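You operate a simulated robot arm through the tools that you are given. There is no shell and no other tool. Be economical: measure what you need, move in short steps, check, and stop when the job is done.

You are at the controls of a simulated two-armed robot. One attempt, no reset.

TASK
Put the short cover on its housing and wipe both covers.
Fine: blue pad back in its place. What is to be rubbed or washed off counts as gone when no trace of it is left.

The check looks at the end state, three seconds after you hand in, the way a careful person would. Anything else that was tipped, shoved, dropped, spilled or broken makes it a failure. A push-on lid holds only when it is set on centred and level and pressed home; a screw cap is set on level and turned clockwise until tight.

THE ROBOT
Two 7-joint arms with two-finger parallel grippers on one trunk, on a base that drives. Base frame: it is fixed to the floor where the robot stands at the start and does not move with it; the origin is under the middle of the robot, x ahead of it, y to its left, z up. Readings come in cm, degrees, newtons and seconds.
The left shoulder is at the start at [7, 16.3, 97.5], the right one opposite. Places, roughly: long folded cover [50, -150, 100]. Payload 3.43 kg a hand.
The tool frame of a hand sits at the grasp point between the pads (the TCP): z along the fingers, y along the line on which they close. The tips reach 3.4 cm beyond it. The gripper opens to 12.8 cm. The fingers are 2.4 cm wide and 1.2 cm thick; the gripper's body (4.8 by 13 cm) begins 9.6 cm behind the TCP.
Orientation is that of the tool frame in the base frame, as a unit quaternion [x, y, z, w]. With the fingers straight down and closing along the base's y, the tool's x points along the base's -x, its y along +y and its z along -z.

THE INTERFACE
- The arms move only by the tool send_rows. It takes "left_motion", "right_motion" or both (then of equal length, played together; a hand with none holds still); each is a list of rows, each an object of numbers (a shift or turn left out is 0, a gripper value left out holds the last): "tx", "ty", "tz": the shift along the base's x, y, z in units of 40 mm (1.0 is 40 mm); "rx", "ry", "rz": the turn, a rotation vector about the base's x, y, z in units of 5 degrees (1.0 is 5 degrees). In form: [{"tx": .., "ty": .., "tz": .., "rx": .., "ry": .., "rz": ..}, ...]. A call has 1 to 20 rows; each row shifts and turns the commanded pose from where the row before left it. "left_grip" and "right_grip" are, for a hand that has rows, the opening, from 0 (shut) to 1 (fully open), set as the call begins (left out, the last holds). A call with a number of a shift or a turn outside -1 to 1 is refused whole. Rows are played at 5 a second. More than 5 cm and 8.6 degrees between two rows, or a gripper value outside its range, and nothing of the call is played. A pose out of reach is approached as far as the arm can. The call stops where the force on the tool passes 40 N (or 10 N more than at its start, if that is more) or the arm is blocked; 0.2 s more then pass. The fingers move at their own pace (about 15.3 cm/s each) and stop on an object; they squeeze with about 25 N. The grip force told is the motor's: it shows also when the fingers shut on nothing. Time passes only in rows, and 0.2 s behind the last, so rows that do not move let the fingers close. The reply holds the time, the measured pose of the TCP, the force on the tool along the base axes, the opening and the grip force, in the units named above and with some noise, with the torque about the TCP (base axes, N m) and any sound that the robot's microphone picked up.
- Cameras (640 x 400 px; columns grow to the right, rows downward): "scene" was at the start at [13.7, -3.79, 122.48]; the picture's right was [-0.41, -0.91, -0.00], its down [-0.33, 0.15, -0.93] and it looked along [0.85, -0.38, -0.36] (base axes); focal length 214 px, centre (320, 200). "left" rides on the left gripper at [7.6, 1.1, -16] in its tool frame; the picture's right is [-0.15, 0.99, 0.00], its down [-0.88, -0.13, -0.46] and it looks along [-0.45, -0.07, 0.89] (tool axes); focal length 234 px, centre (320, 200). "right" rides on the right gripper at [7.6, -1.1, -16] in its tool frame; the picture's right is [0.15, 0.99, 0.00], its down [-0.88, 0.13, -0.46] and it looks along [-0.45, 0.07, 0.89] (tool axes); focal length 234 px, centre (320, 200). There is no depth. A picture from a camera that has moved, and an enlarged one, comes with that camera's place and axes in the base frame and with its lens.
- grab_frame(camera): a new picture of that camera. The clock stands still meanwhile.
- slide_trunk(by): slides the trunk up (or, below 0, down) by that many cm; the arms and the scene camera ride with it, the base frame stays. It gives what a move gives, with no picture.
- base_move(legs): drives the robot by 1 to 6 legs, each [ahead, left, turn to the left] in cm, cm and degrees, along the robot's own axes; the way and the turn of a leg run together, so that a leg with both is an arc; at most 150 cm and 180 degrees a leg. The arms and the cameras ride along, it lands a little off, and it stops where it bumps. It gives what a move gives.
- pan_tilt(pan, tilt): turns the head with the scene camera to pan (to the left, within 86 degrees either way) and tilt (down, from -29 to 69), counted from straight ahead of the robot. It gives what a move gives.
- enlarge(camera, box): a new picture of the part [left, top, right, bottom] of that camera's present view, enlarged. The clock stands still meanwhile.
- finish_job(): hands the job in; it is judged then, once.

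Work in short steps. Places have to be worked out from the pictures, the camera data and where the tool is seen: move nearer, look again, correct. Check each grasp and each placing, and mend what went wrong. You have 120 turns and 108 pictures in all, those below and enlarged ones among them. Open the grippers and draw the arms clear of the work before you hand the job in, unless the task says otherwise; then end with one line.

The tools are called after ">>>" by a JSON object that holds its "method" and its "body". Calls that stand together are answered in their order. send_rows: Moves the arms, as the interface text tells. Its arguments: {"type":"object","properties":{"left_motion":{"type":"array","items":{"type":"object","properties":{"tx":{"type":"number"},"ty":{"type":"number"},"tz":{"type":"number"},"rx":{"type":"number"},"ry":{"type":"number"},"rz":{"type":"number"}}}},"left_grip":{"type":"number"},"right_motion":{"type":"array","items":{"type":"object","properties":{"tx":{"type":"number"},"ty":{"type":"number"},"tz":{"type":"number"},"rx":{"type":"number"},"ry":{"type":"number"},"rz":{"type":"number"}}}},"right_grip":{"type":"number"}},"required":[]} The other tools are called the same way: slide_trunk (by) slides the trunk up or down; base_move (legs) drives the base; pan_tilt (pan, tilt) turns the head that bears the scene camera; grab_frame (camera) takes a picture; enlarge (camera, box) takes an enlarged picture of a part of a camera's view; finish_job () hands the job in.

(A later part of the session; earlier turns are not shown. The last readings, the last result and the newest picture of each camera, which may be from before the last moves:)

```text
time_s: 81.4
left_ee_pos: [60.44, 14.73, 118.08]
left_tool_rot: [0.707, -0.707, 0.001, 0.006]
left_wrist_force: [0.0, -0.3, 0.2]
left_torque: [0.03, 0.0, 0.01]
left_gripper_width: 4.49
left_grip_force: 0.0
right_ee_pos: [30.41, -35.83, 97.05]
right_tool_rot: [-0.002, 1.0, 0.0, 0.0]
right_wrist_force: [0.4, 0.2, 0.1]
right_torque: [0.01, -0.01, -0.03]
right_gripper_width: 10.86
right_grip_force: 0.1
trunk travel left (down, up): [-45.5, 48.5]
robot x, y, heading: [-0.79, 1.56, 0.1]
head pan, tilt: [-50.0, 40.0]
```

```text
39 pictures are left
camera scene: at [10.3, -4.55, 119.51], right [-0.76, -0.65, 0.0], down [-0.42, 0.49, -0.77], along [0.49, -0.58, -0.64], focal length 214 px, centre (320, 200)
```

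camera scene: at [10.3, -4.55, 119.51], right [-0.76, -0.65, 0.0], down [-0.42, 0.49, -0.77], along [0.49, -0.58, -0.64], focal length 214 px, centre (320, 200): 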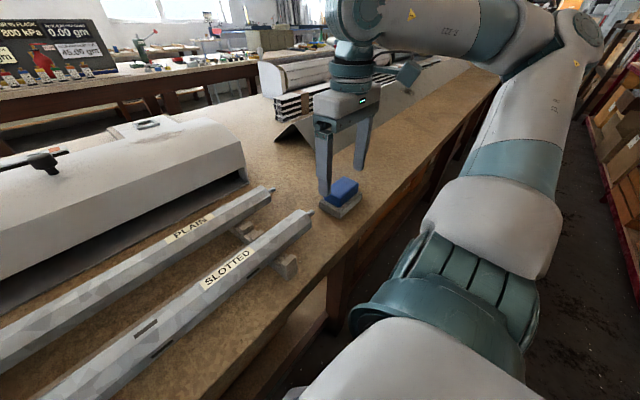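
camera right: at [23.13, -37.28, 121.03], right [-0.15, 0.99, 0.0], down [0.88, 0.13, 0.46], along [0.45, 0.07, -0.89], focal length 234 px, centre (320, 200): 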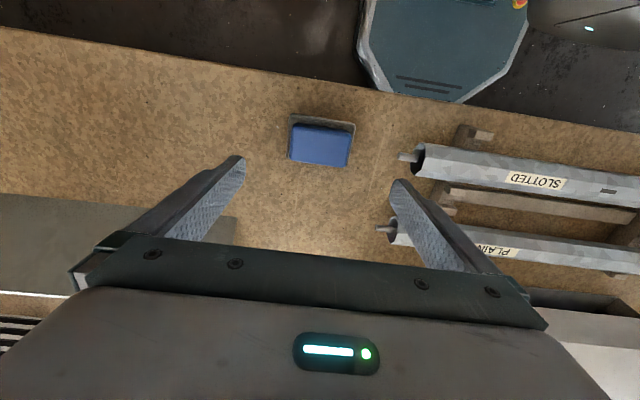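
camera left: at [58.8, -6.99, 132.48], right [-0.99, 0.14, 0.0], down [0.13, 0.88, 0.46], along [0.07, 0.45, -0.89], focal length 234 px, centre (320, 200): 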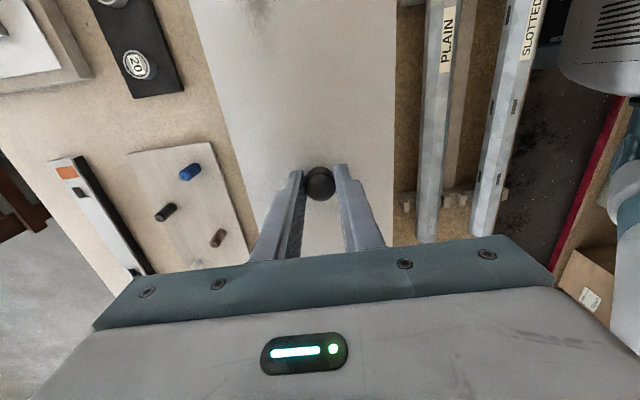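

Pad top centre [30.4, -36.1], about 7.4 cm along y. I descend and close on it.

>>> {"method": "send_rows", "body": {"right_motion": [{"ty": -0.06, "tz": -0.3}, {"tz": -0.3}, {"tz": -0.25}, {"tz": -0.125}, {}]}}

>>> {"method": "enlarge", "body": {"camera": "scene", "box": [290, 120, 390, 240]}}

```text
time_s: 82.6
left_ee_pos: [60.47, 14.73, 118.08]
left_tool_rot: [-0.706, 0.708, -0.001, -0.006]
left_wrist_force: [-0.4, 0.1, 0.0]
left_torque: [0.02, 0.01, 0.01]
left_gripper_width: 4.47
left_grip_force: 0.0
right_ee_pos: [30.23, -36.19, 93.03]
right_tool_rot: [-0.002, 1.0, 0.0, 0.0]
right_wrist_force: [-0.6, -0.5, 0.8]
right_torque: [-0.01, -0.01, 0.03]
right_gripper_width: 10.87
right_grip_force: 0.0
trunk travel left (down, up): [-45.5, 48.5]
robot x, y, heading: [-0.61, 1.87, 0.3]
head pan, tilt: [-50.0, 40.0]
```

```text
3.33 times, centred on (340, 180) of scene
camera zoom: at [10.3, -4.55, 119.51], right [-0.76, -0.64, 0.0], down [-0.41, 0.49, -0.77], along [0.49, -0.59, -0.64], focal length 715 px, centre (253, 267)
```

zoom: 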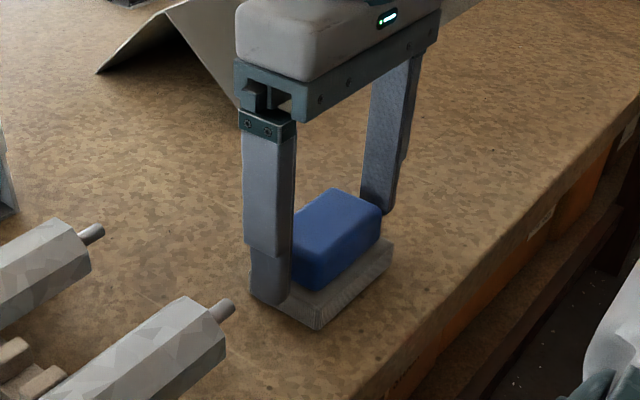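

Tips are low near the tray. I raise 0.5 cm so they stay above the pad's wiping face, then close.

>>> {"method": "send_rows", "body": {"right_motion": [{"tz": 0.125}, {}]}}

>>> {"method": "send_rows", "body": {"right_motion": [{}, {}, {}, {}], "right_grip": 0}}

>>> {"method": "send_rows", "body": {"right_motion": [{"tz": 0.15}, {"tz": 0.3}, {"tz": 0.4}, {"tz": 0.4}, {}]}}

>>> {"method": "enlarge", "body": {"camera": "scene", "box": [290, 110, 390, 230]}}

```text
time_s: 83.2
left_ee_pos: [60.47, 14.71, 118.15]
left_tool_rot: [0.707, -0.707, 0.002, 0.007]
left_wrist_force: [-0.1, 1.6, 0.4]
left_torque: [-0.04, 0.0, -0.02]
left_gripper_width: 4.49
left_grip_force: 0.1
right_ee_pos: [30.35, -36.09, 93.59]
right_tool_rot: [-0.002, 1.0, 0.001, 0.0]
right_wrist_force: [-0.1, 0.3, -0.2]
right_torque: [0.05, -0.02, 0.01]
right_gripper_width: 10.89
right_grip_force: 0.0
trunk travel left (down, up): [-45.5, 48.5]
robot x, y, heading: [-0.36, 1.78, 0.3]
head pan, tilt: [-50.0, 40.0]
```

```text
time_s: 84.2
left_ee_pos: [60.56, 14.63, 118.07]
left_tool_rot: [0.708, -0.707, 0.001, 0.006]
left_wrist_force: [0.1, 0.1, 0.0]
left_torque: [-0.01, 0.02, 0.02]
left_gripper_width: 4.45
left_grip_force: 0.0
right_ee_pos: [30.29, -36.07, 93.49]
right_tool_rot: [-0.002, 1.0, 0.001, 0.0]
right_wrist_force: [1.2, 0.7, 2.3]
right_torque: [0.05, -0.01, -0.04]
right_gripper_width: 7.4
right_grip_force: 24.9
trunk travel left (down, up): [-45.5, 48.5]
robot x, y, heading: [-0.26, 2.22, 0.2]
head pan, tilt: [-50.0, 40.0]
```

```text
time_s: 85.4
left_ee_pos: [60.5, 14.67, 118.06]
left_tool_rot: [0.707, -0.707, 0.002, 0.006]
left_wrist_force: [-0.6, -0.4, -0.5]
left_torque: [-0.01, 0.0, 0.02]
left_gripper_width: 4.48
left_grip_force: 0.0
right_ee_pos: [30.33, -36.16, 98.72]
right_tool_rot: [-0.002, 1.0, 0.001, 0.0]
right_wrist_force: [-0.3, 0.3, -0.8]
right_torque: [-0.05, 0.02, -0.01]
right_gripper_width: 7.42
right_grip_force: 24.9
trunk travel left (down, up): [-45.5, 48.5]
robot x, y, heading: [-0.62, 1.98, 0.0]
head pan, tilt: [-50.0, 40.0]
```

```text
3.33 times, centred on (340, 170) of scene
camera zoom: at [10.31, -4.57, 119.5], right [-0.76, -0.64, 0.0], down [-0.41, 0.49, -0.77], along [0.49, -0.59, -0.64], focal length 715 px, centre (253, 300)
```

zoom: 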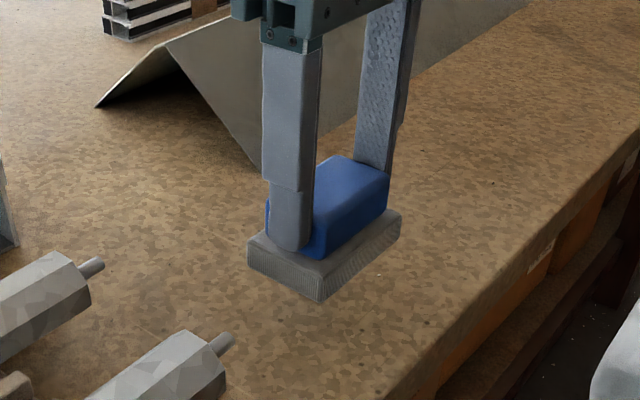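

The grey felt base came up with the blue top, so the pad is one piece with its face about 6.1 cm below the TCP; its place is [30.3, -36.1] at TCP z 93.5. I carry it over the smudge on the short cover.

>>> {"method": "send_rows", "body": {"right_motion": [{"tz": 0.8}, {"tz": 0.8}, {"tz": 0.8}, {"tz": 0.8}, {"tz": 0.8}, {"tx": 0.8, "ty": 0.55}, {"tx": 0.8, "ty": 0.55}, {"tx": 0.8, "ty": 0.55}, {"tx": 0.8, "ty": 0.55}, {"tx": 0.8, "ty": 0.55}, {"tx": 0.8, "ty": 0.55}, {"tx": 0.8, "ty": 0.55}, {"tx": 0.8, "ty": 0.5}, {"tx": 0.8, "ty": 0.5}, {"tx": 0.8, "ty": 0.5}, {}]}}

>>> {"method": "pan_tilt", "body": {"pan": -18, "tilt": 25}}

>>> {"method": "grab_frame", "body": {"camera": "scene"}}

>>> {"method": "grab_frame", "body": {"camera": "right"}}

```text
time_s: 88.8
left_ee_pos: [60.54, 14.63, 118.1]
left_tool_rot: [-0.707, 0.707, -0.002, -0.005]
left_wrist_force: [-0.5, -1.0, -0.5]
left_torque: [0.01, 0.0, -0.02]
left_gripper_width: 4.48
left_grip_force: 0.0
right_ee_pos: [57.71, -20.85, 111.52]
right_tool_rot: [-0.002, 1.0, 0.001, 0.002]
right_wrist_force: [0.9, -0.3, 0.1]
right_torque: [-0.01, -0.02, 0.01]
right_gripper_width: 7.43
right_grip_force: 25.0
right hand out of reach, approached as far as the arm can: row 13, 14, 15
trunk travel left (down, up): [-45.5, 48.5]
robot x, y, heading: [-0.58, 1.43, 0.2]
head pan, tilt: [-50.0, 40.0]
```

```text
time_s: 89.8
left_ee_pos: [60.57, 14.7, 118.13]
left_tool_rot: [-0.707, 0.707, -0.001, -0.006]
left_wrist_force: [0.7, -0.5, 0.1]
left_torque: [0.0, -0.01, -0.01]
left_gripper_width: 4.46
left_grip_force: 0.0
right_ee_pos: [57.82, -20.88, 111.38]
right_tool_rot: [-0.002, 1.0, 0.001, 0.0]
right_wrist_force: [0.7, -0.5, -0.8]
right_torque: [-0.01, -0.01, 0.0]
right_gripper_width: 7.42
right_grip_force: 24.8
trunk travel left (down, up): [-45.5, 48.5]
robot x, y, heading: [-0.22, 2.01, 0.2]
head pan, tilt: [-18.0, 25.0]
```

```text
36 pictures are left
camera scene: at [13.59, -0.88, 121.84], right [-0.31, -0.95, 0.0], down [-0.4, 0.13, -0.91], along [0.86, -0.28, -0.42], focal length 214 px, centre (320, 200)
```

scene: 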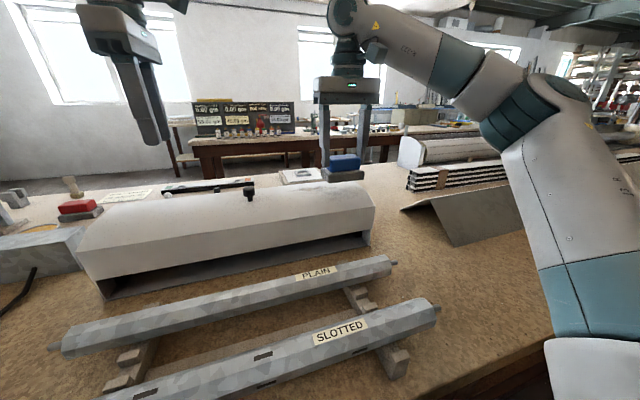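

```text
35 pictures are left
camera right: at [50.2, -21.99, 127.45], right [-0.15, 0.99, 0.0], down [0.88, 0.13, 0.46], along [0.45, 0.07, -0.89], focal length 234 px, centre (320, 200)
```

right: 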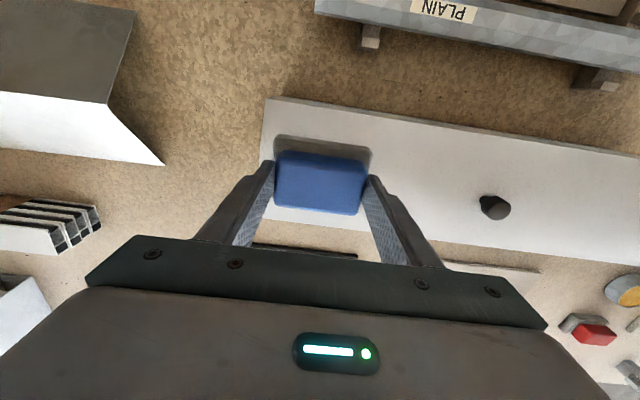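

The arm stopped short of reach on that path. From here I try smaller moves toward [62.3, -15].

>>> {"method": "send_rows", "body": {"right_motion": [{"tx": 0.2}, {"tx": 0.2}, {"tx": 0.2}, {"tx": 0.2}, {"tx": 0.2}, {"tx": 0.15}, {}]}}

```text
time_s: 91.4
left_ee_pos: [60.44, 14.67, 118.09]
left_tool_rot: [-0.707, 0.707, -0.001, -0.006]
left_wrist_force: [1.0, -0.6, -0.3]
left_torque: [0.02, 0.0, 0.0]
left_gripper_width: 4.48
left_grip_force: 0.1
right_ee_pos: [60.41, -22.5, 110.28]
right_tool_rot: [-0.002, 1.0, 0.001, -0.001]
right_wrist_force: [0.6, -0.2, -1.2]
right_torque: [-0.02, -0.01, 0.0]
right_gripper_width: 7.42
right_grip_force: 25.3
right hand out of reach, approached as far as the arm can: row 1, 2, 3, 4, 5, 6
trunk travel left (down, up): [-45.5, 48.5]
robot x, y, heading: [-0.49, 1.62, 0.1]
head pan, tilt: [-18.0, 25.0]
```

The limit looks like arm extension upward. I slide the trunk up 15 cm, which raises the shoulders, and then come down with the hand.

>>> {"method": "slide_trunk", "body": {"by": 15}}

>>> {"method": "send_rows", "body": {"right_motion": [{"tz": -0.6}, {"tz": -0.6}, {"tz": -0.6}, {"tz": -0.6}, {"tx": 0.24, "ty": 0.3}, {"tx": 0.24, "ty": 0.3}, {"ty": 0.3}, {"ty": 0.3}, {"ty": 0.3}, {"ty": 0.3}, {}]}}

```text
time_s: 93.2
left_ee_pos: [60.51, 14.74, 133.11]
left_tool_rot: [-0.707, 0.707, -0.002, -0.006]
left_wrist_force: [0.6, -0.2, -0.5]
left_torque: [0.0, 0.01, 0.04]
left_gripper_width: 4.46
left_grip_force: 0.0
right_ee_pos: [60.41, -22.6, 125.18]
right_tool_rot: [-0.002, 1.0, 0.001, -0.001]
right_wrist_force: [-0.4, -0.1, -0.4]
right_torque: [-0.02, -0.02, -0.03]
right_gripper_width: 7.41
right_grip_force: 25.8
trunk travel left (down, up): [-60.5, 33.5]
robot x, y, heading: [-0.27, 1.72, 0.1]
head pan, tilt: [-18.0, 25.0]
```

```text
time_s: 95.5
left_ee_pos: [60.48, 14.74, 133.01]
left_tool_rot: [0.708, -0.707, 0.001, 0.006]
left_wrist_force: [-0.5, -0.1, 0.1]
left_torque: [-0.01, 0.0, 0.02]
left_gripper_width: 4.49
left_grip_force: 0.1
right_ee_pos: [62.06, -18.51, 115.38]
right_tool_rot: [0.0, 1.0, 0.001, 0.001]
right_wrist_force: [-0.5, 0.3, -1.0]
right_torque: [0.02, 0.01, -0.02]
right_gripper_width: 7.43
right_grip_force: 25.4
right hand out of reach, approached as far as the arm can: row 8, 9, 10
trunk travel left (down, up): [-60.5, 33.5]
robot x, y, heading: [-0.53, 1.59, 0.2]
head pan, tilt: [-18.0, 25.0]
```

Reach inward in y is limited, so I shift the base 12 cm left; the hand then has room for its strokes to the right.

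>>> {"method": "base_move", "body": {"legs": [[0, 12, 0]]}}

>>> {"method": "send_rows", "body": {"right_motion": [{"tz": -0.5, "ty": -0.1}, {"tz": -0.5, "ty": -0.1}, {"tz": -0.4, "ty": -0.1}, {}]}}

>>> {"method": "grab_frame", "body": {"camera": "right"}}

```text
time_s: 96.8
left_ee_pos: [60.39, 26.65, 132.98]
left_tool_rot: [0.708, -0.707, 0.001, 0.006]
left_wrist_force: [-0.7, -0.8, 0.1]
left_torque: [-0.03, 0.02, 0.02]
left_gripper_width: 4.46
left_grip_force: 0.0
right_ee_pos: [61.96, -6.57, 115.42]
right_tool_rot: [-0.001, 1.0, 0.002, 0.0]
right_wrist_force: [0.4, 0.3, -0.7]
right_torque: [0.0, 0.02, 0.01]
right_gripper_width: 7.39
right_grip_force: 25.2
trunk travel left (down, up): [-60.5, 33.5]
robot x, y, heading: [-0.7, 14.19, 0.2]
head pan, tilt: [-18.0, 25.0]
```

```text
time_s: 97.8
left_ee_pos: [60.43, 26.69, 133.04]
left_tool_rot: [0.707, -0.707, 0.001, 0.006]
left_wrist_force: [0.5, -0.6, -0.5]
left_torque: [0.02, 0.01, 0.0]
left_gripper_width: 4.46
left_grip_force: 0.0
right_ee_pos: [62.02, -7.72, 109.65]
right_tool_rot: [-0.001, 1.0, 0.002, 0.001]
right_wrist_force: [-0.8, 0.6, -1.4]
right_torque: [0.01, 0.04, 0.0]
right_gripper_width: 7.4
right_grip_force: 24.7
trunk travel left (down, up): [-60.5, 33.5]
robot x, y, heading: [-0.36, 13.97, 0.1]
head pan, tilt: [-18.0, 25.0]
```

```text
34 pictures are left
camera right: at [54.36, -8.96, 125.73], right [-0.15, 0.99, 0.0], down [0.88, 0.13, 0.46], along [0.45, 0.07, -0.89], focal length 234 px, centre (320, 200)
```

right: 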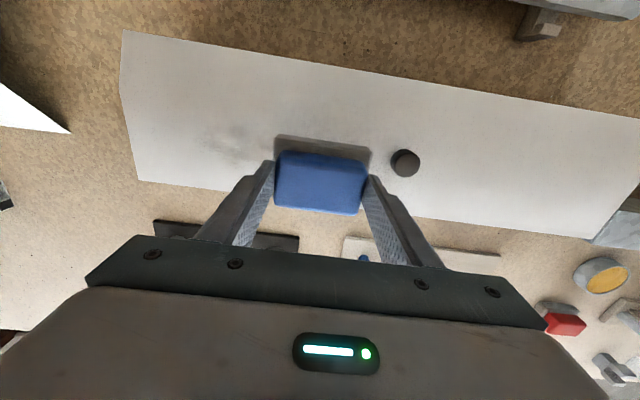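

The smudge is plainly seen from y ≈ -22 to about -9. I move to y -10 and lower until light contact.

>>> {"method": "send_rows", "body": {"right_motion": [{"ty": -0.55, "tx": 0.05}, {"tz": -0.25}, {"tz": -0.2}, {"tz": -0.08}, {}]}}

```text
time_s: 99.0
left_ee_pos: [60.59, 26.72, 133.05]
left_tool_rot: [0.707, -0.707, 0.001, 0.006]
left_wrist_force: [0.2, 0.1, -0.2]
left_torque: [-0.02, 0.02, -0.03]
left_gripper_width: 4.49
left_grip_force: 0.0
right_ee_pos: [62.16, -9.95, 107.57]
right_tool_rot: [-0.001, 1.0, 0.001, 0.001]
right_wrist_force: [0.6, 0.4, -0.2]
right_torque: [0.04, 0.02, 0.01]
right_gripper_width: 7.43
right_grip_force: 25.2
trunk travel left (down, up): [-60.5, 33.5]
robot x, y, heading: [-0.29, 13.71, 0.3]
head pan, tilt: [-18.0, 25.0]
```

>>> {"method": "send_rows", "body": {"right_motion": [{"tz": -0.05}, {"tz": -0.04}, {"tz": -0.03}, {}]}}

```text
time_s: 100.0
left_ee_pos: [60.31, 26.65, 133.18]
left_tool_rot: [-0.707, 0.707, -0.002, -0.004]
left_wrist_force: [0.4, -0.4, 0.2]
left_torque: [-0.02, 0.02, -0.02]
left_gripper_width: 4.47
left_grip_force: 0.0
right_ee_pos: [62.04, -10.01, 107.36]
right_tool_rot: [0.0, 1.0, 0.001, 0.002]
right_wrist_force: [3.0, -5.1, 17.8]
right_torque: [-0.19, -0.13, 0.04]
right_gripper_width: 7.46
right_grip_force: 25.0
trunk travel left (down, up): [-60.5, 33.5]
robot x, y, heading: [-0.4, 14.2, 0.0]
head pan, tilt: [-18.0, 25.0]
```

Contact made (18 N, a bit much). I ease off 0.15 cm and stroke along y across the smudge and back.

>>> {"method": "send_rows", "body": {"right_motion": [{"tz": 0.035}, {"ty": -0.3}, {"ty": -0.3}, {"ty": -0.3}, {"ty": -0.3}, {"ty": -0.3}, {"ty": -0.3}, {"ty": -0.3}, {"ty": -0.3}, {"ty": -0.3}, {"tx": -0.25}, {"ty": 0.3}, {"ty": 0.3}, {"ty": 0.3}, {"ty": 0.3}, {"ty": 0.3}, {"ty": 0.3}, {"ty": 0.3}, {"ty": 0.3}]}}

```text
time_s: 104.0
left_ee_pos: [60.37, 26.79, 133.03]
left_tool_rot: [0.707, -0.707, 0.001, 0.006]
left_wrist_force: [-0.4, -0.7, 0.3]
left_torque: [-0.01, 0.01, -0.01]
left_gripper_width: 4.49
left_grip_force: 0.1
right_ee_pos: [61.06, -11.11, 107.29]
right_tool_rot: [-0.001, 1.0, 0.001, -0.001]
right_wrist_force: [0.8, -0.3, -0.6]
right_torque: [-0.04, 0.0, 0.01]
right_gripper_width: 7.42
right_grip_force: 24.8
trunk travel left (down, up): [-60.5, 33.5]
robot x, y, heading: [-0.71, 14.0, 0.4]
head pan, tilt: [-18.0, 25.0]
```

Contact is lost here, so I lower 0.12 cm and repeat the strokes, with a lane at larger x too.

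>>> {"method": "send_rows", "body": {"right_motion": [{"tz": -0.03}, {"ty": -0.3}, {"ty": -0.3}, {"ty": -0.3}, {"ty": -0.3}, {"ty": -0.3}, {"ty": -0.3}, {"ty": -0.3}, {"ty": -0.3}, {"tx": 0.25}, {"tx": 0.25}, {"ty": 0.3}, {"ty": 0.3}, {"ty": 0.3}, {"ty": 0.3}]}}

>>> {"method": "send_rows", "body": {"right_motion": [{"ty": 0.3}, {"ty": 0.3}, {"ty": 0.3}, {"ty": 0.3}, {"tx": -0.2}, {"ty": -0.3}, {"ty": -0.3}, {"ty": -0.3}, {"ty": -0.3}, {"ty": -0.3}, {"ty": -0.3}, {"ty": -0.3}, {"ty": -0.3}]}}

>>> {"method": "grab_frame", "body": {"camera": "scene"}}

```text
time_s: 107.2
left_ee_pos: [60.36, 26.8, 133.15]
left_tool_rot: [-0.706, 0.708, -0.002, -0.006]
left_wrist_force: [0.2, -0.3, -0.3]
left_torque: [-0.05, 0.02, 0.02]
left_gripper_width: 4.47
left_grip_force: 0.0
right_ee_pos: [63.08, -15.87, 107.32]
right_tool_rot: [0.0, 1.0, 0.002, 0.002]
right_wrist_force: [0.1, -3.3, 12.4]
right_torque: [-0.32, 0.05, -0.02]
right_gripper_width: 7.42
right_grip_force: 24.8
trunk travel left (down, up): [-60.5, 33.5]
robot x, y, heading: [-0.5, 13.74, 0.4]
head pan, tilt: [-18.0, 25.0]
```

```text
time_s: 110.0
left_ee_pos: [60.36, 26.72, 133.24]
left_tool_rot: [0.707, -0.707, 0.002, 0.005]
left_wrist_force: [-0.2, 1.2, 0.0]
left_torque: [0.0, 0.03, -0.02]
left_gripper_width: 4.47
left_grip_force: 0.0
right_ee_pos: [62.24, -20.62, 107.14]
right_tool_rot: [-0.001, 1.0, 0.001, 0.0]
right_wrist_force: [0.0, 2.1, 7.1]
right_torque: [0.02, -0.04, -0.01]
right_gripper_width: 7.43
right_grip_force: 25.2
trunk travel left (down, up): [-60.5, 33.5]
robot x, y, heading: [-0.53, 13.56, 0.2]
head pan, tilt: [-18.0, 25.0]
```

```text
33 pictures are left
camera scene: at [13.47, 11.15, 136.85], right [-0.31, -0.95, 0.0], down [-0.4, 0.13, -0.91], along [0.86, -0.28, -0.42], focal length 214 px, centre (320, 200)
```

scene: 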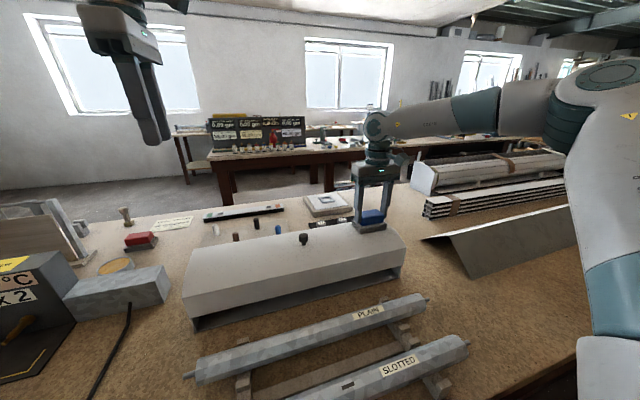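

Good contact (7–12 N). I lift the pad 5 cm, move it to the right, and inspect the wiped area.

>>> {"method": "send_rows", "body": {"right_motion": [{"tz": 0.5}, {"tz": 0.7}, {"ty": -0.8}, {"ty": -0.8}, {"ty": -0.8}, {}]}}

>>> {"method": "enlarge", "body": {"camera": "scene", "box": [280, 190, 440, 290]}}

>>> {"method": "enlarge", "body": {"camera": "right", "box": [240, 60, 560, 260]}}

```text
time_s: 111.4
left_ee_pos: [60.49, 26.74, 133.06]
left_tool_rot: [-0.707, 0.707, -0.001, -0.006]
left_wrist_force: [0.5, -0.1, -0.5]
left_torque: [-0.02, 0.01, -0.01]
left_gripper_width: 4.48
left_grip_force: 0.0
right_ee_pos: [62.4, -30.29, 111.89]
right_tool_rot: [-0.002, 1.0, 0.002, 0.001]
right_wrist_force: [-0.4, 0.3, -1.0]
right_torque: [0.0, 0.02, -0.03]
right_gripper_width: 7.45
right_grip_force: 24.6
trunk travel left (down, up): [-60.5, 33.5]
robot x, y, heading: [-0.41, 13.64, 0.1]
head pan, tilt: [-18.0, 25.0]
```

```text
4.00 times, centred on (360, 240) of scene
camera zoom: at [13.59, 11.13, 136.83], right [-0.31, -0.95, 0.0], down [-0.4, 0.13, -0.91], along [0.86, -0.28, -0.42], focal length 858 px, centre (160, 40)
```

zoom: 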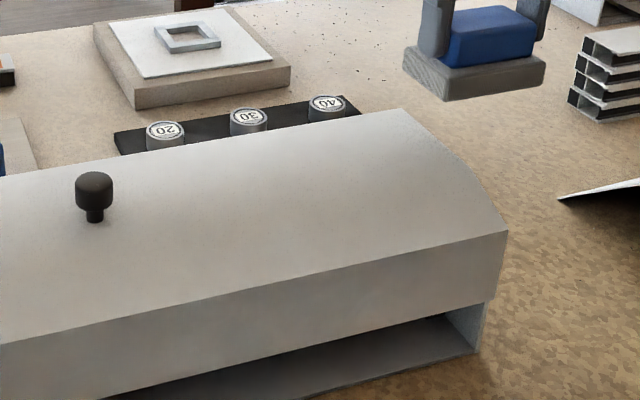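

```text
2.00 times, centred on (400, 160) of right
camera zoom: at [54.75, -31.51, 127.96], right [-0.15, 0.99, 0.0], down [0.88, 0.13, 0.46], along [0.45, 0.07, -0.89], focal length 468 px, centre (160, 280)
```

zoom: 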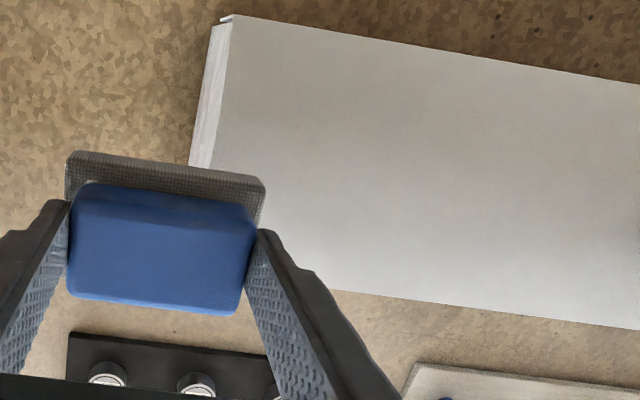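

Short cover looks spotless. Next is the long cover: its near face slopes ~37° (edge x 45.8 z 87.5 to ridge x 57.2 z 96), with the smudge around x 49.5–54.5, y -117…-133. I raise and retract the pad and drive right.

>>> {"method": "send_rows", "body": {"right_motion": [{"tz": 0.5, "tx": -0.5}, {"tz": 0.5, "tx": -0.5}, {"tz": 0.5, "tx": -0.5}, {"tz": 0.5, "tx": -0.5}, {"tx": -0.5}, {"tx": -0.5}, {"tx": -0.5}]}}

>>> {"method": "base_move", "body": {"legs": [[0, -115, 0]]}}

>>> {"method": "pan_tilt", "body": {"pan": -25, "tilt": 42}}

>>> {"method": "grab_frame", "body": {"camera": "scene"}}

```text
time_s: 113.0
left_ee_pos: [60.3, 26.69, 133.16]
left_tool_rot: [-0.707, 0.707, -0.002, -0.006]
left_wrist_force: [-0.3, 0.4, -0.2]
left_torque: [-0.05, 0.01, -0.01]
left_gripper_width: 4.48
left_grip_force: 0.0
right_ee_pos: [48.28, -30.28, 120.04]
right_tool_rot: [0.0, 1.0, 0.002, 0.0]
right_wrist_force: [-0.7, 0.8, -0.5]
right_torque: [0.01, -0.01, 0.02]
right_gripper_width: 7.41
right_grip_force: 24.8
trunk travel left (down, up): [-60.5, 33.5]
robot x, y, heading: [-0.37, 13.45, 0.5]
head pan, tilt: [-18.0, 25.0]
```

```text
time_s: 118.8
left_ee_pos: [60.62, -87.4, 133.08]
left_tool_rot: [-0.706, 0.709, -0.001, -0.006]
left_wrist_force: [-0.8, 0.1, -0.9]
left_torque: [-0.01, -0.01, -0.02]
left_gripper_width: 4.5
left_grip_force: 0.1
right_ee_pos: [48.33, -144.41, 119.88]
right_tool_rot: [0.001, 1.0, 0.001, 0.002]
right_wrist_force: [-0.3, -0.2, -0.8]
right_torque: [0.02, 0.02, 0.02]
right_gripper_width: 7.41
right_grip_force: 25.4
trunk travel left (down, up): [-60.5, 33.5]
robot x, y, heading: [-0.2, -99.9, 0.1]
head pan, tilt: [-18.0, 25.0]
```

```text
time_s: 119.6
left_ee_pos: [60.76, -87.47, 133.02]
left_tool_rot: [-0.706, 0.709, -0.002, -0.005]
left_wrist_force: [0.0, 0.1, 0.5]
left_torque: [0.02, 0.03, 0.0]
left_gripper_width: 4.48
left_grip_force: 0.1
right_ee_pos: [48.35, -144.4, 120.03]
right_tool_rot: [0.002, 1.0, 0.002, 0.001]
right_wrist_force: [0.5, 0.0, -0.5]
right_torque: [0.01, 0.02, -0.01]
right_gripper_width: 7.44
right_grip_force: 25.1
trunk travel left (down, up): [-60.5, 33.5]
robot x, y, heading: [-0.25, -100.15, -0.2]
head pan, tilt: [-25.0, 42.0]
```

```text
30 pictures are left
camera scene: at [12.54, -103.53, 134.22], right [-0.42, -0.91, 0.0], down [-0.61, 0.28, -0.74], along [0.67, -0.31, -0.67], focal length 214 px, centre (320, 200)
```

scene: 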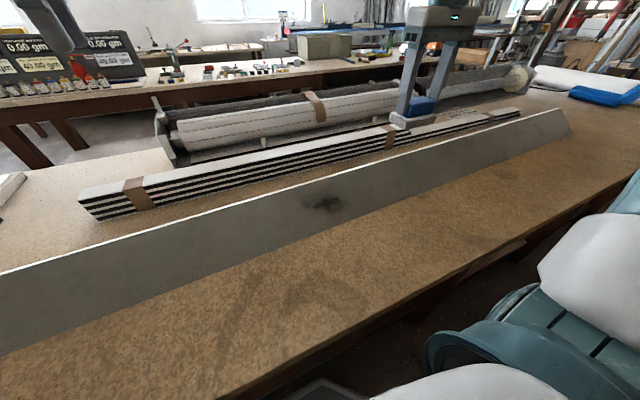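

Smudge confirmed at about [52.5, -123.6, 92.5]. I tilt the pad -37° to match the slope and bring it over a point 5 cm off the surface.

>>> {"method": "send_rows", "body": {"right_motion": [{"ty": 0.78, "tx": -0.09, "ry": -0.925}, {"ty": 0.78, "tx": -0.09, "ry": -0.925}, {"ty": 0.78, "tx": -0.09, "ry": -0.925}, {"ty": 0.78, "tx": -0.09, "ry": -0.925}, {"ty": 0.78, "tx": -0.09, "ry": -0.925}, {"ty": 0.78, "tx": -0.09, "ry": -0.925}, {"ty": 0.78, "tx": -0.09, "ry": -0.925}, {"ty": 0.78, "tx": -0.09, "ry": -0.925}, {"tz": -0.8}, {"tz": -0.8}, {"tz": -0.8}, {"tz": -0.8}, {"tz": -0.8}, {"tz": -0.6}, {}]}}

>>> {"method": "grab_frame", "body": {"camera": "right"}}

>>> {"method": "enlarge", "body": {"camera": "scene", "box": [250, 120, 410, 260]}}

```text
time_s: 122.8
left_ee_pos: [60.66, -87.46, 133.18]
left_tool_rot: [-0.706, 0.708, -0.001, -0.006]
left_wrist_force: [0.4, -0.6, 1.0]
left_torque: [-0.01, -0.01, -0.01]
left_gripper_width: 4.49
left_grip_force: 0.0
right_ee_pos: [49.94, -118.72, 103.96]
right_tool_rot: [0.0, 0.948, 0.001, 0.317]
right_wrist_force: [0.0, -0.5, -1.4]
right_torque: [0.01, 0.02, 0.01]
right_gripper_width: 7.42
right_grip_force: 24.8
right hand out of reach, approached as far as the arm can: row 11, 12, 13, 14
trunk travel left (down, up): [-60.5, 33.5]
robot x, y, heading: [-0.2, -99.85, 0.0]
head pan, tilt: [-25.0, 42.0]
```

```text
29 pictures are left
camera right: at [34.22, -119.83, 112.17], right [-0.12, 0.99, -0.09], down [0.43, 0.13, 0.89], along [0.9, 0.07, -0.44], focal length 234 px, centre (320, 200)
```

right: 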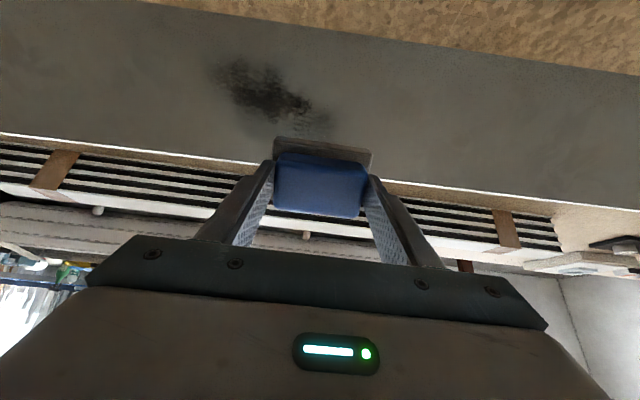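

```text
2.86 times, centred on (330, 190) of scene
camera zoom: at [12.46, -103.52, 134.22], right [-0.42, -0.91, 0.0], down [-0.61, 0.28, -0.74], along [0.67, -0.31, -0.67], focal length 613 px, centre (291, 229)
```

zoom: 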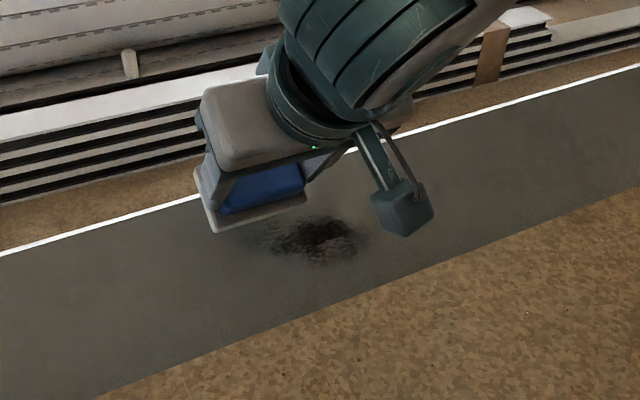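

The arm is too folded at this tilt, so I back the base off 12 cm and extend the arm again.

>>> {"method": "base_move", "body": {"legs": [[-12, 0, 0]]}}

>>> {"method": "send_rows", "body": {"right_motion": [{"tz": -0.15, "tx": 0.3}, {"tz": -0.15, "tx": 0.3}, {"tz": -0.15, "tx": 0.3}, {"tz": -0.1, "tx": 0.3}, {"tz": -0.1, "tx": 0.3}, {"tx": 0.1}, {}]}}

```text
time_s: 124.0
left_ee_pos: [48.78, -87.52, 132.97]
left_tool_rot: [-0.706, 0.708, -0.002, -0.006]
left_wrist_force: [-0.3, -0.4, 0.1]
left_torque: [0.01, 0.02, 0.01]
left_gripper_width: 4.48
left_grip_force: 0.2
right_ee_pos: [38.08, -118.74, 103.75]
right_tool_rot: [0.001, 0.949, 0.001, 0.316]
right_wrist_force: [0.9, 0.1, -1.0]
right_torque: [0.05, 0.01, -0.01]
right_gripper_width: 7.42
right_grip_force: 25.3
trunk travel left (down, up): [-60.5, 33.5]
robot x, y, heading: [-12.6, -99.82, 0.1]
head pan, tilt: [-25.0, 42.0]
```

```text
time_s: 125.6
left_ee_pos: [48.65, -87.5, 133.14]
left_tool_rot: [-0.706, 0.708, -0.001, -0.007]
left_wrist_force: [0.3, -1.0, 0.3]
left_torque: [0.01, -0.02, 0.0]
left_gripper_width: 4.45
left_grip_force: 0.0
right_ee_pos: [44.45, -118.61, 101.24]
right_tool_rot: [0.0, 0.949, 0.001, 0.316]
right_wrist_force: [0.6, 0.0, -0.6]
right_torque: [0.01, 0.03, 0.01]
right_gripper_width: 7.39
right_grip_force: 24.5
trunk travel left (down, up): [-60.5, 33.5]
robot x, y, heading: [-12.56, -100.17, 0.1]
head pan, tilt: [-25.0, 42.0]
```

Now free. The pad face is ~5.7 cm off the slope; I approach 4.8 cm along the slope's normal.

>>> {"method": "send_rows", "body": {"right_motion": [{"tx": 0.18, "tz": -0.24}, {"tx": 0.18, "tz": -0.24}, {"tx": 0.18, "tz": -0.24}, {"tx": 0.18, "tz": -0.24}, {}]}}

>>> {"method": "grab_frame", "body": {"camera": "right"}}

>>> {"method": "enlarge", "body": {"camera": "scene", "box": [250, 120, 410, 260]}}

```text
time_s: 126.8
left_ee_pos: [48.6, -87.34, 133.13]
left_tool_rot: [-0.706, 0.708, -0.001, -0.006]
left_wrist_force: [0.6, 0.0, 0.2]
left_torque: [0.03, -0.03, 0.04]
left_gripper_width: 4.48
left_grip_force: 0.1
right_ee_pos: [47.12, -118.66, 97.42]
right_tool_rot: [0.0, 0.948, 0.001, 0.317]
right_wrist_force: [0.3, 0.5, 0.1]
right_torque: [0.01, 0.02, -0.03]
right_gripper_width: 7.42
right_grip_force: 25.0
trunk travel left (down, up): [-60.5, 33.5]
robot x, y, heading: [-12.19, -100.0, -0.0]
head pan, tilt: [-25.0, 42.0]
```

```text
27 pictures are left
camera right: at [31.52, -119.79, 105.72], right [-0.12, 0.99, -0.08], down [0.43, 0.13, 0.89], along [0.9, 0.07, -0.44], focal length 234 px, centre (320, 200)
```

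right: 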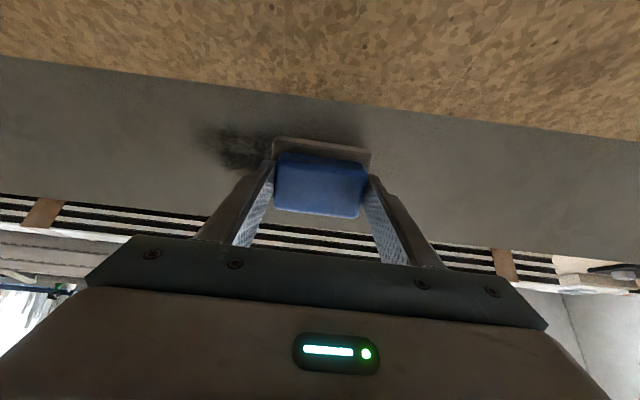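

```text
2.86 times, centred on (330, 190) of scene
camera zoom: at [0.47, -103.52, 134.22], right [-0.42, -0.91, 0.0], down [-0.61, 0.28, -0.74], along [0.67, -0.31, -0.67], focal length 613 px, centre (291, 229)
```

zoom: 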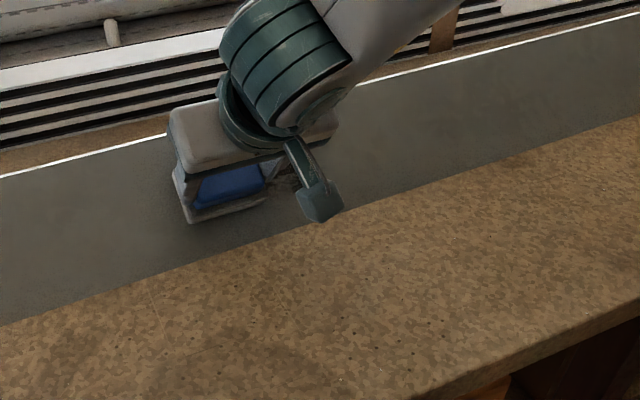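

Pad is near the face and lined up with the smudge. I approach in 2 mm steps until light contact.

>>> {"method": "send_rows", "body": {"right_motion": [{"tx": 0.03, "tz": -0.04}, {"tx": 0.03, "tz": -0.04}, {"tx": 0.03, "tz": -0.04}, {}]}}

```text
time_s: 127.8
left_ee_pos: [48.64, -87.46, 133.04]
left_tool_rot: [-0.706, 0.708, -0.001, -0.006]
left_wrist_force: [-0.3, 0.0, 0.6]
left_torque: [0.0, -0.02, -0.02]
left_gripper_width: 4.47
left_grip_force: 0.0
right_ee_pos: [47.53, -118.65, 96.88]
right_tool_rot: [0.002, 0.949, 0.001, 0.316]
right_wrist_force: [-0.3, 0.5, -1.7]
right_torque: [-0.01, 0.04, -0.01]
right_gripper_width: 7.42
right_grip_force: 24.9
trunk travel left (down, up): [-60.5, 33.5]
robot x, y, heading: [-12.26, -100.16, -0.2]
head pan, tilt: [-25.0, 42.0]
```

>>> {"method": "send_rows", "body": {"right_motion": [{"tx": 0.03, "tz": -0.04}, {"tx": 0.03, "tz": -0.04}, {}]}}

>>> {"method": "send_rows", "body": {"right_motion": [{"tx": 0.015, "tz": -0.02}, {"tx": 0.015, "tz": -0.02}, {}]}}

```text
time_s: 128.6
left_ee_pos: [48.62, -87.44, 133.06]
left_tool_rot: [-0.706, 0.708, -0.001, -0.006]
left_wrist_force: [0.1, 0.2, -1.3]
left_torque: [0.01, 0.01, 0.01]
left_gripper_width: 4.47
left_grip_force: 0.1
right_ee_pos: [47.73, -118.68, 96.59]
right_tool_rot: [0.001, 0.949, 0.001, 0.316]
right_wrist_force: [0.4, 0.6, -1.0]
right_torque: [0.04, 0.02, 0.01]
right_gripper_width: 7.42
right_grip_force: 24.9
trunk travel left (down, up): [-60.5, 33.5]
robot x, y, heading: [-12.31, -99.95, 0.0]
head pan, tilt: [-25.0, 42.0]
```

```text
time_s: 129.4
left_ee_pos: [48.66, -87.39, 133.13]
left_tool_rot: [-0.706, 0.708, -0.002, -0.006]
left_wrist_force: [-0.4, -0.5, -0.5]
left_torque: [-0.02, 0.0, 0.01]
left_gripper_width: 4.45
left_grip_force: 0.1
right_ee_pos: [47.87, -118.72, 96.48]
right_tool_rot: [0.001, 0.949, 0.002, 0.316]
right_wrist_force: [0.2, 0.5, -0.8]
right_torque: [0.01, 0.04, 0.01]
right_gripper_width: 7.43
right_grip_force: 25.4
trunk travel left (down, up): [-60.5, 33.5]
robot x, y, heading: [-12.19, -100.32, 0.2]
head pan, tilt: [-25.0, 42.0]
```

Not touching yet; continuing in small steps.

>>> {"method": "send_rows", "body": {"right_motion": [{"tx": 0.02, "tz": -0.026}, {"tx": 0.02, "tz": -0.026}, {}]}}

>>> {"method": "send_rows", "body": {"right_motion": [{"tx": 0.015, "tz": -0.02}, {"tx": 0.015, "tz": -0.02}, {}]}}

>>> {"method": "enlarge", "body": {"camera": "right", "box": [180, 80, 420, 240]}}

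```text
time_s: 130.2
left_ee_pos: [48.63, -87.33, 133.0]
left_tool_rot: [-0.706, 0.708, -0.002, -0.006]
left_wrist_force: [-0.4, -0.2, -0.2]
left_torque: [-0.02, 0.01, 0.03]
left_gripper_width: 4.44
left_grip_force: 0.1
right_ee_pos: [48.19, -118.61, 96.33]
right_tool_rot: [0.001, 0.949, 0.001, 0.316]
right_wrist_force: [0.1, -0.2, -0.4]
right_torque: [0.0, 0.0, -0.04]
right_gripper_width: 7.43
right_grip_force: 25.1
trunk travel left (down, up): [-60.5, 33.5]
robot x, y, heading: [-12.4, -100.08, -0.0]
head pan, tilt: [-25.0, 42.0]
```

```text
time_s: 131.0
left_ee_pos: [48.64, -87.35, 133.07]
left_tool_rot: [-0.706, 0.708, -0.001, -0.006]
left_wrist_force: [0.1, -0.6, -0.3]
left_torque: [-0.03, 0.02, 0.02]
left_gripper_width: 4.49
left_grip_force: 0.1
right_ee_pos: [48.16, -118.68, 96.09]
right_tool_rot: [0.001, 0.948, 0.001, 0.317]
right_wrist_force: [0.2, 0.1, -0.9]
right_torque: [-0.01, -0.01, 0.0]
right_gripper_width: 7.42
right_grip_force: 25.0
trunk travel left (down, up): [-60.5, 33.5]
robot x, y, heading: [-12.23, -99.96, -0.1]
head pan, tilt: [-25.0, 42.0]
```

```text
2.50 times, centred on (300, 160) of right
camera zoom: at [32.53, -119.85, 104.44], right [-0.12, 0.99, -0.08], down [0.43, 0.13, 0.89], along [0.9, 0.07, -0.44], focal length 585 px, centre (370, 300)
```

zoom: 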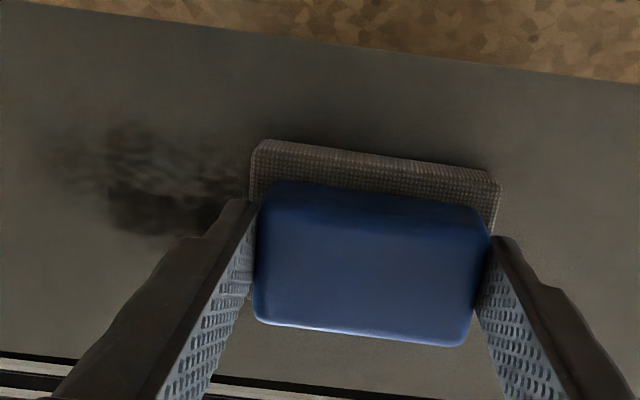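

There's still a small shadow gap. Continuing with 1.5 mm steps.

>>> {"method": "send_rows", "body": {"right_motion": [{"tx": 0.022, "tz": -0.03}, {"tx": 0.022, "tz": -0.03}, {"tx": 0.011, "tz": -0.015}, {}]}}

>>> {"method": "send_rows", "body": {"right_motion": [{"tx": 0.022, "tz": -0.03}, {"tx": 0.011, "tz": -0.015}, {}]}}

```text
time_s: 132.0
left_ee_pos: [48.37, -87.32, 133.22]
left_tool_rot: [-0.706, 0.708, -0.002, -0.005]
left_wrist_force: [0.6, 0.1, 0.6]
left_torque: [-0.01, 0.0, 0.07]
left_gripper_width: 4.49
left_grip_force: 0.0
right_ee_pos: [48.17, -118.6, 95.97]
right_tool_rot: [0.001, 0.948, 0.001, 0.317]
right_wrist_force: [-6.3, -1.5, 8.2]
right_torque: [0.34, -0.33, 0.16]
right_gripper_width: 7.39
right_grip_force: 24.9
trunk travel left (down, up): [-60.5, 33.5]
robot x, y, heading: [-12.15, -100.26, -0.4]
head pan, tilt: [-25.0, 42.0]
```

```text
time_s: 132.8
left_ee_pos: [48.5, -87.38, 133.16]
left_tool_rot: [-0.706, 0.708, -0.002, -0.005]
left_wrist_force: [-0.5, -1.4, -0.8]
left_torque: [0.01, -0.04, -0.04]
left_gripper_width: 4.46
left_grip_force: 0.0
right_ee_pos: [48.48, -118.73, 95.79]
right_tool_rot: [0.001, 0.948, 0.001, 0.317]
right_wrist_force: [-8.5, -2.2, 10.3]
right_torque: [0.25, -0.56, 0.06]
right_gripper_width: 7.42
right_grip_force: 25.5
trunk travel left (down, up): [-60.5, 33.5]
robot x, y, heading: [-12.19, -99.92, 0.0]
head pan, tilt: [-25.0, 42.0]
```

Contact is on the pad's upper edge (torque -0.56), so the slope is a bit steeper, ~40°. I back off, tilt 3° more and re-touch gently, a little lower on the slope.

>>> {"method": "send_rows", "body": {"right_motion": [{"tx": -0.12, "tz": 0.16}, {"tx": -0.06, "tz": -0.05, "ry": -0.6}, {"tx": -0.19, "tz": -0.16}, {}]}}

>>> {"method": "send_rows", "body": {"right_motion": [{"tx": 0.06, "tz": -0.075}, {"tx": 0.03, "tz": -0.038}, {}]}}

```text
time_s: 133.8
left_ee_pos: [48.63, -87.33, 133.03]
left_tool_rot: [-0.706, 0.708, 0.0, -0.006]
left_wrist_force: [0.4, -0.6, -0.3]
left_torque: [-0.01, -0.02, -0.02]
left_gripper_width: 4.48
left_grip_force: 0.1
right_ee_pos: [46.94, -118.57, 95.42]
right_tool_rot: [0.0, 0.94, 0.001, 0.342]
right_wrist_force: [0.6, -0.2, -0.9]
right_torque: [0.0, 0.03, 0.03]
right_gripper_width: 7.46
right_grip_force: 25.0
trunk travel left (down, up): [-60.5, 33.5]
robot x, y, heading: [-12.14, -99.93, 0.0]
head pan, tilt: [-25.0, 42.0]
```

```text
time_s: 134.6
left_ee_pos: [48.63, -87.39, 133.01]
left_tool_rot: [-0.706, 0.708, -0.001, -0.006]
left_wrist_force: [0.1, 0.5, 0.1]
left_torque: [-0.02, 0.06, 0.01]
left_gripper_width: 4.45
left_grip_force: 0.0
right_ee_pos: [47.34, -118.78, 95.0]
right_tool_rot: [0.001, 0.94, 0.001, 0.341]
right_wrist_force: [-0.7, 0.2, 1.0]
right_torque: [0.04, 0.06, 0.05]
right_gripper_width: 7.41
right_grip_force: 24.4
trunk travel left (down, up): [-60.5, 33.5]
robot x, y, heading: [-12.24, -100.36, 0.1]
head pan, tilt: [-25.0, 42.0]
```

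Just touching. I press 1 mm and stroke 14 cm to the right.

>>> {"method": "send_rows", "body": {"right_motion": [{"tx": 0.02, "tz": -0.025}, {"ty": -0.25}, {"ty": -0.25}, {"ty": -0.25}, {}]}}

>>> {"method": "send_rows", "body": {"right_motion": [{"ty": -0.3}, {"ty": -0.3}, {"ty": -0.3}, {"ty": -0.3}, {"ty": -0.3}, {"ty": -0.3}, {"ty": -0.3}, {"ty": -0.3}, {"ty": -0.3}]}}

>>> {"method": "grab_frame", "body": {"camera": "right"}}

```text
time_s: 135.8
left_ee_pos: [48.59, -87.27, 133.12]
left_tool_rot: [-0.706, 0.708, -0.002, -0.005]
left_wrist_force: [0.2, -0.2, 0.0]
left_torque: [-0.02, -0.01, -0.03]
left_gripper_width: 4.48
left_grip_force: 0.0
right_ee_pos: [47.39, -121.74, 94.99]
right_tool_rot: [0.0, 0.94, 0.001, 0.342]
right_wrist_force: [-5.1, 0.9, 5.2]
right_torque: [0.3, 0.23, 0.27]
right_gripper_width: 7.44
right_grip_force: 24.9
trunk travel left (down, up): [-60.5, 33.5]
robot x, y, heading: [-12.25, -100.06, -0.0]
head pan, tilt: [-25.0, 42.0]
```

```text
time_s: 137.8
left_ee_pos: [48.72, -87.49, 133.1]
left_tool_rot: [-0.706, 0.708, -0.002, -0.005]
left_wrist_force: [-0.1, -0.7, 0.0]
left_torque: [0.03, 0.0, -0.02]
left_gripper_width: 4.48
left_grip_force: 0.1
right_ee_pos: [47.45, -132.59, 95.0]
right_tool_rot: [0.0, 0.94, 0.003, 0.341]
right_wrist_force: [0.1, -1.0, -1.3]
right_torque: [0.01, 0.0, 0.02]
right_gripper_width: 7.43
right_grip_force: 25.3
trunk travel left (down, up): [-60.5, 33.5]
robot x, y, heading: [-12.37, -100.26, 0.3]
head pan, tilt: [-25.0, 42.0]
```

```text
24 pictures are left
camera right: at [31.39, -133.69, 102.39], right [-0.11, 0.99, -0.09], down [0.38, 0.13, 0.92], along [0.92, 0.07, -0.39], focal length 234 px, centre (320, 200)
```

right: 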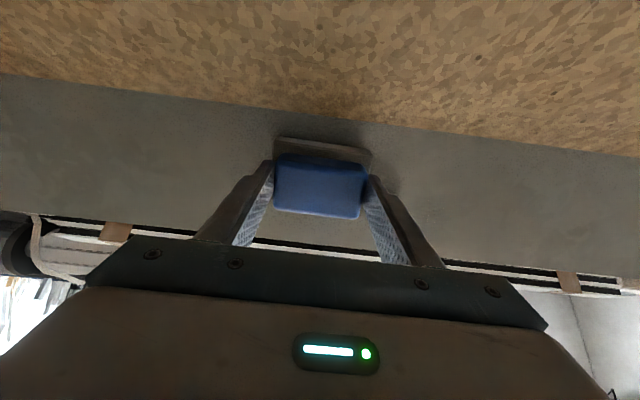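

Contact faded because the cover is yawed ~1.5°. I back off, yaw the pad +1.5°, and re-touch for a return stroke following that direction.

>>> {"method": "send_rows", "body": {"right_motion": [{"tx": -0.03, "tz": 0.04}, {"rz": 0.3}, {"tx": 0.06, "tz": -0.075}, {"tx": 0.03, "tz": -0.038}, {}]}}

>>> {"method": "send_rows", "body": {"right_motion": [{"tx": 0.02, "tz": -0.026}, {}]}}

```text
time_s: 139.0
left_ee_pos: [48.54, -87.4, 133.19]
left_tool_rot: [-0.706, 0.709, -0.002, -0.006]
left_wrist_force: [1.2, 0.1, -0.4]
left_torque: [0.01, 0.03, -0.03]
left_gripper_width: 4.51
left_grip_force: 0.0
right_ee_pos: [47.63, -132.59, 94.79]
right_tool_rot: [-0.013, 0.94, 0.006, 0.342]
right_wrist_force: [-7.9, -0.7, 7.2]
right_torque: [-0.17, 0.34, -0.18]
right_gripper_width: 7.42
right_grip_force: 25.2
trunk travel left (down, up): [-60.5, 33.5]
robot x, y, heading: [-12.04, -99.88, -0.1]
head pan, tilt: [-25.0, 42.0]
```

```text
time_s: 139.6
left_ee_pos: [48.43, -87.43, 133.28]
left_tool_rot: [-0.706, 0.708, -0.001, -0.006]
left_wrist_force: [-0.5, 0.2, -0.2]
left_torque: [0.02, 0.01, 0.0]
left_gripper_width: 4.49
left_grip_force: 0.0
right_ee_pos: [47.66, -132.54, 94.59]
right_tool_rot: [-0.011, 0.939, 0.005, 0.342]
right_wrist_force: [-8.7, -1.9, 13.9]
right_torque: [-0.1, 0.3, -0.07]
right_gripper_width: 7.41
right_grip_force: 25.0
trunk travel left (down, up): [-60.5, 33.5]
robot x, y, heading: [-12.07, -100.29, -0.0]
head pan, tilt: [-25.0, 42.0]
```

I ease off slightly and stroke back to y ≈ -117, then shift 1.3 cm up the slope for a second lane.

>>> {"method": "send_rows", "body": {"right_motion": [{"tx": -0.02, "tz": 0.026}, {"ry": 0.1}, {"ty": 0.3, "tx": -0.007}, {"ty": 0.3, "tx": -0.007}, {"ty": 0.3, "tx": -0.007}, {"ty": 0.3, "tx": -0.007}, {"ty": 0.3, "tx": -0.007}, {"ty": 0.3, "tx": -0.007}, {"ty": 0.3, "tx": -0.007}]}}

>>> {"method": "send_rows", "body": {"right_motion": [{"ty": 0.3, "tx": -0.007}, {"ty": 0.3, "tx": -0.007}, {"ty": 0.3, "tx": -0.007}, {"ty": 0.3, "tx": -0.007}, {"ty": 0.3, "tx": -0.007}, {"ty": 0.3, "tx": -0.007}, {}]}}

```text
time_s: 141.6
left_ee_pos: [48.42, -87.33, 133.08]
left_tool_rot: [-0.705, 0.709, -0.002, -0.006]
left_wrist_force: [-0.2, -0.2, -0.4]
left_torque: [0.0, 0.0, -0.01]
left_gripper_width: 4.48
left_grip_force: 0.1
right_ee_pos: [47.37, -123.98, 94.67]
right_tool_rot: [-0.011, 0.941, 0.006, 0.338]
right_wrist_force: [-5.0, -2.3, 5.9]
right_torque: [-0.14, 0.25, 0.0]
right_gripper_width: 7.42
right_grip_force: 24.7
trunk travel left (down, up): [-60.5, 33.5]
robot x, y, heading: [-12.42, -100.25, -0.1]
head pan, tilt: [-25.0, 42.0]
```

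```text
time_s: 143.2
left_ee_pos: [48.5, -87.48, 133.05]
left_tool_rot: [-0.706, 0.709, -0.002, -0.004]
left_wrist_force: [0.1, -0.7, 0.0]
left_torque: [0.02, -0.02, -0.01]
left_gripper_width: 4.47
left_grip_force: 0.0
right_ee_pos: [47.25, -116.89, 94.75]
right_tool_rot: [-0.013, 0.941, 0.007, 0.338]
right_wrist_force: [-7.0, -3.0, 8.4]
right_torque: [-0.11, 0.26, -0.02]
right_gripper_width: 7.43
right_grip_force: 24.7
trunk travel left (down, up): [-60.5, 33.5]
robot x, y, heading: [-12.3, -99.44, -0.1]
head pan, tilt: [-25.0, 42.0]
```

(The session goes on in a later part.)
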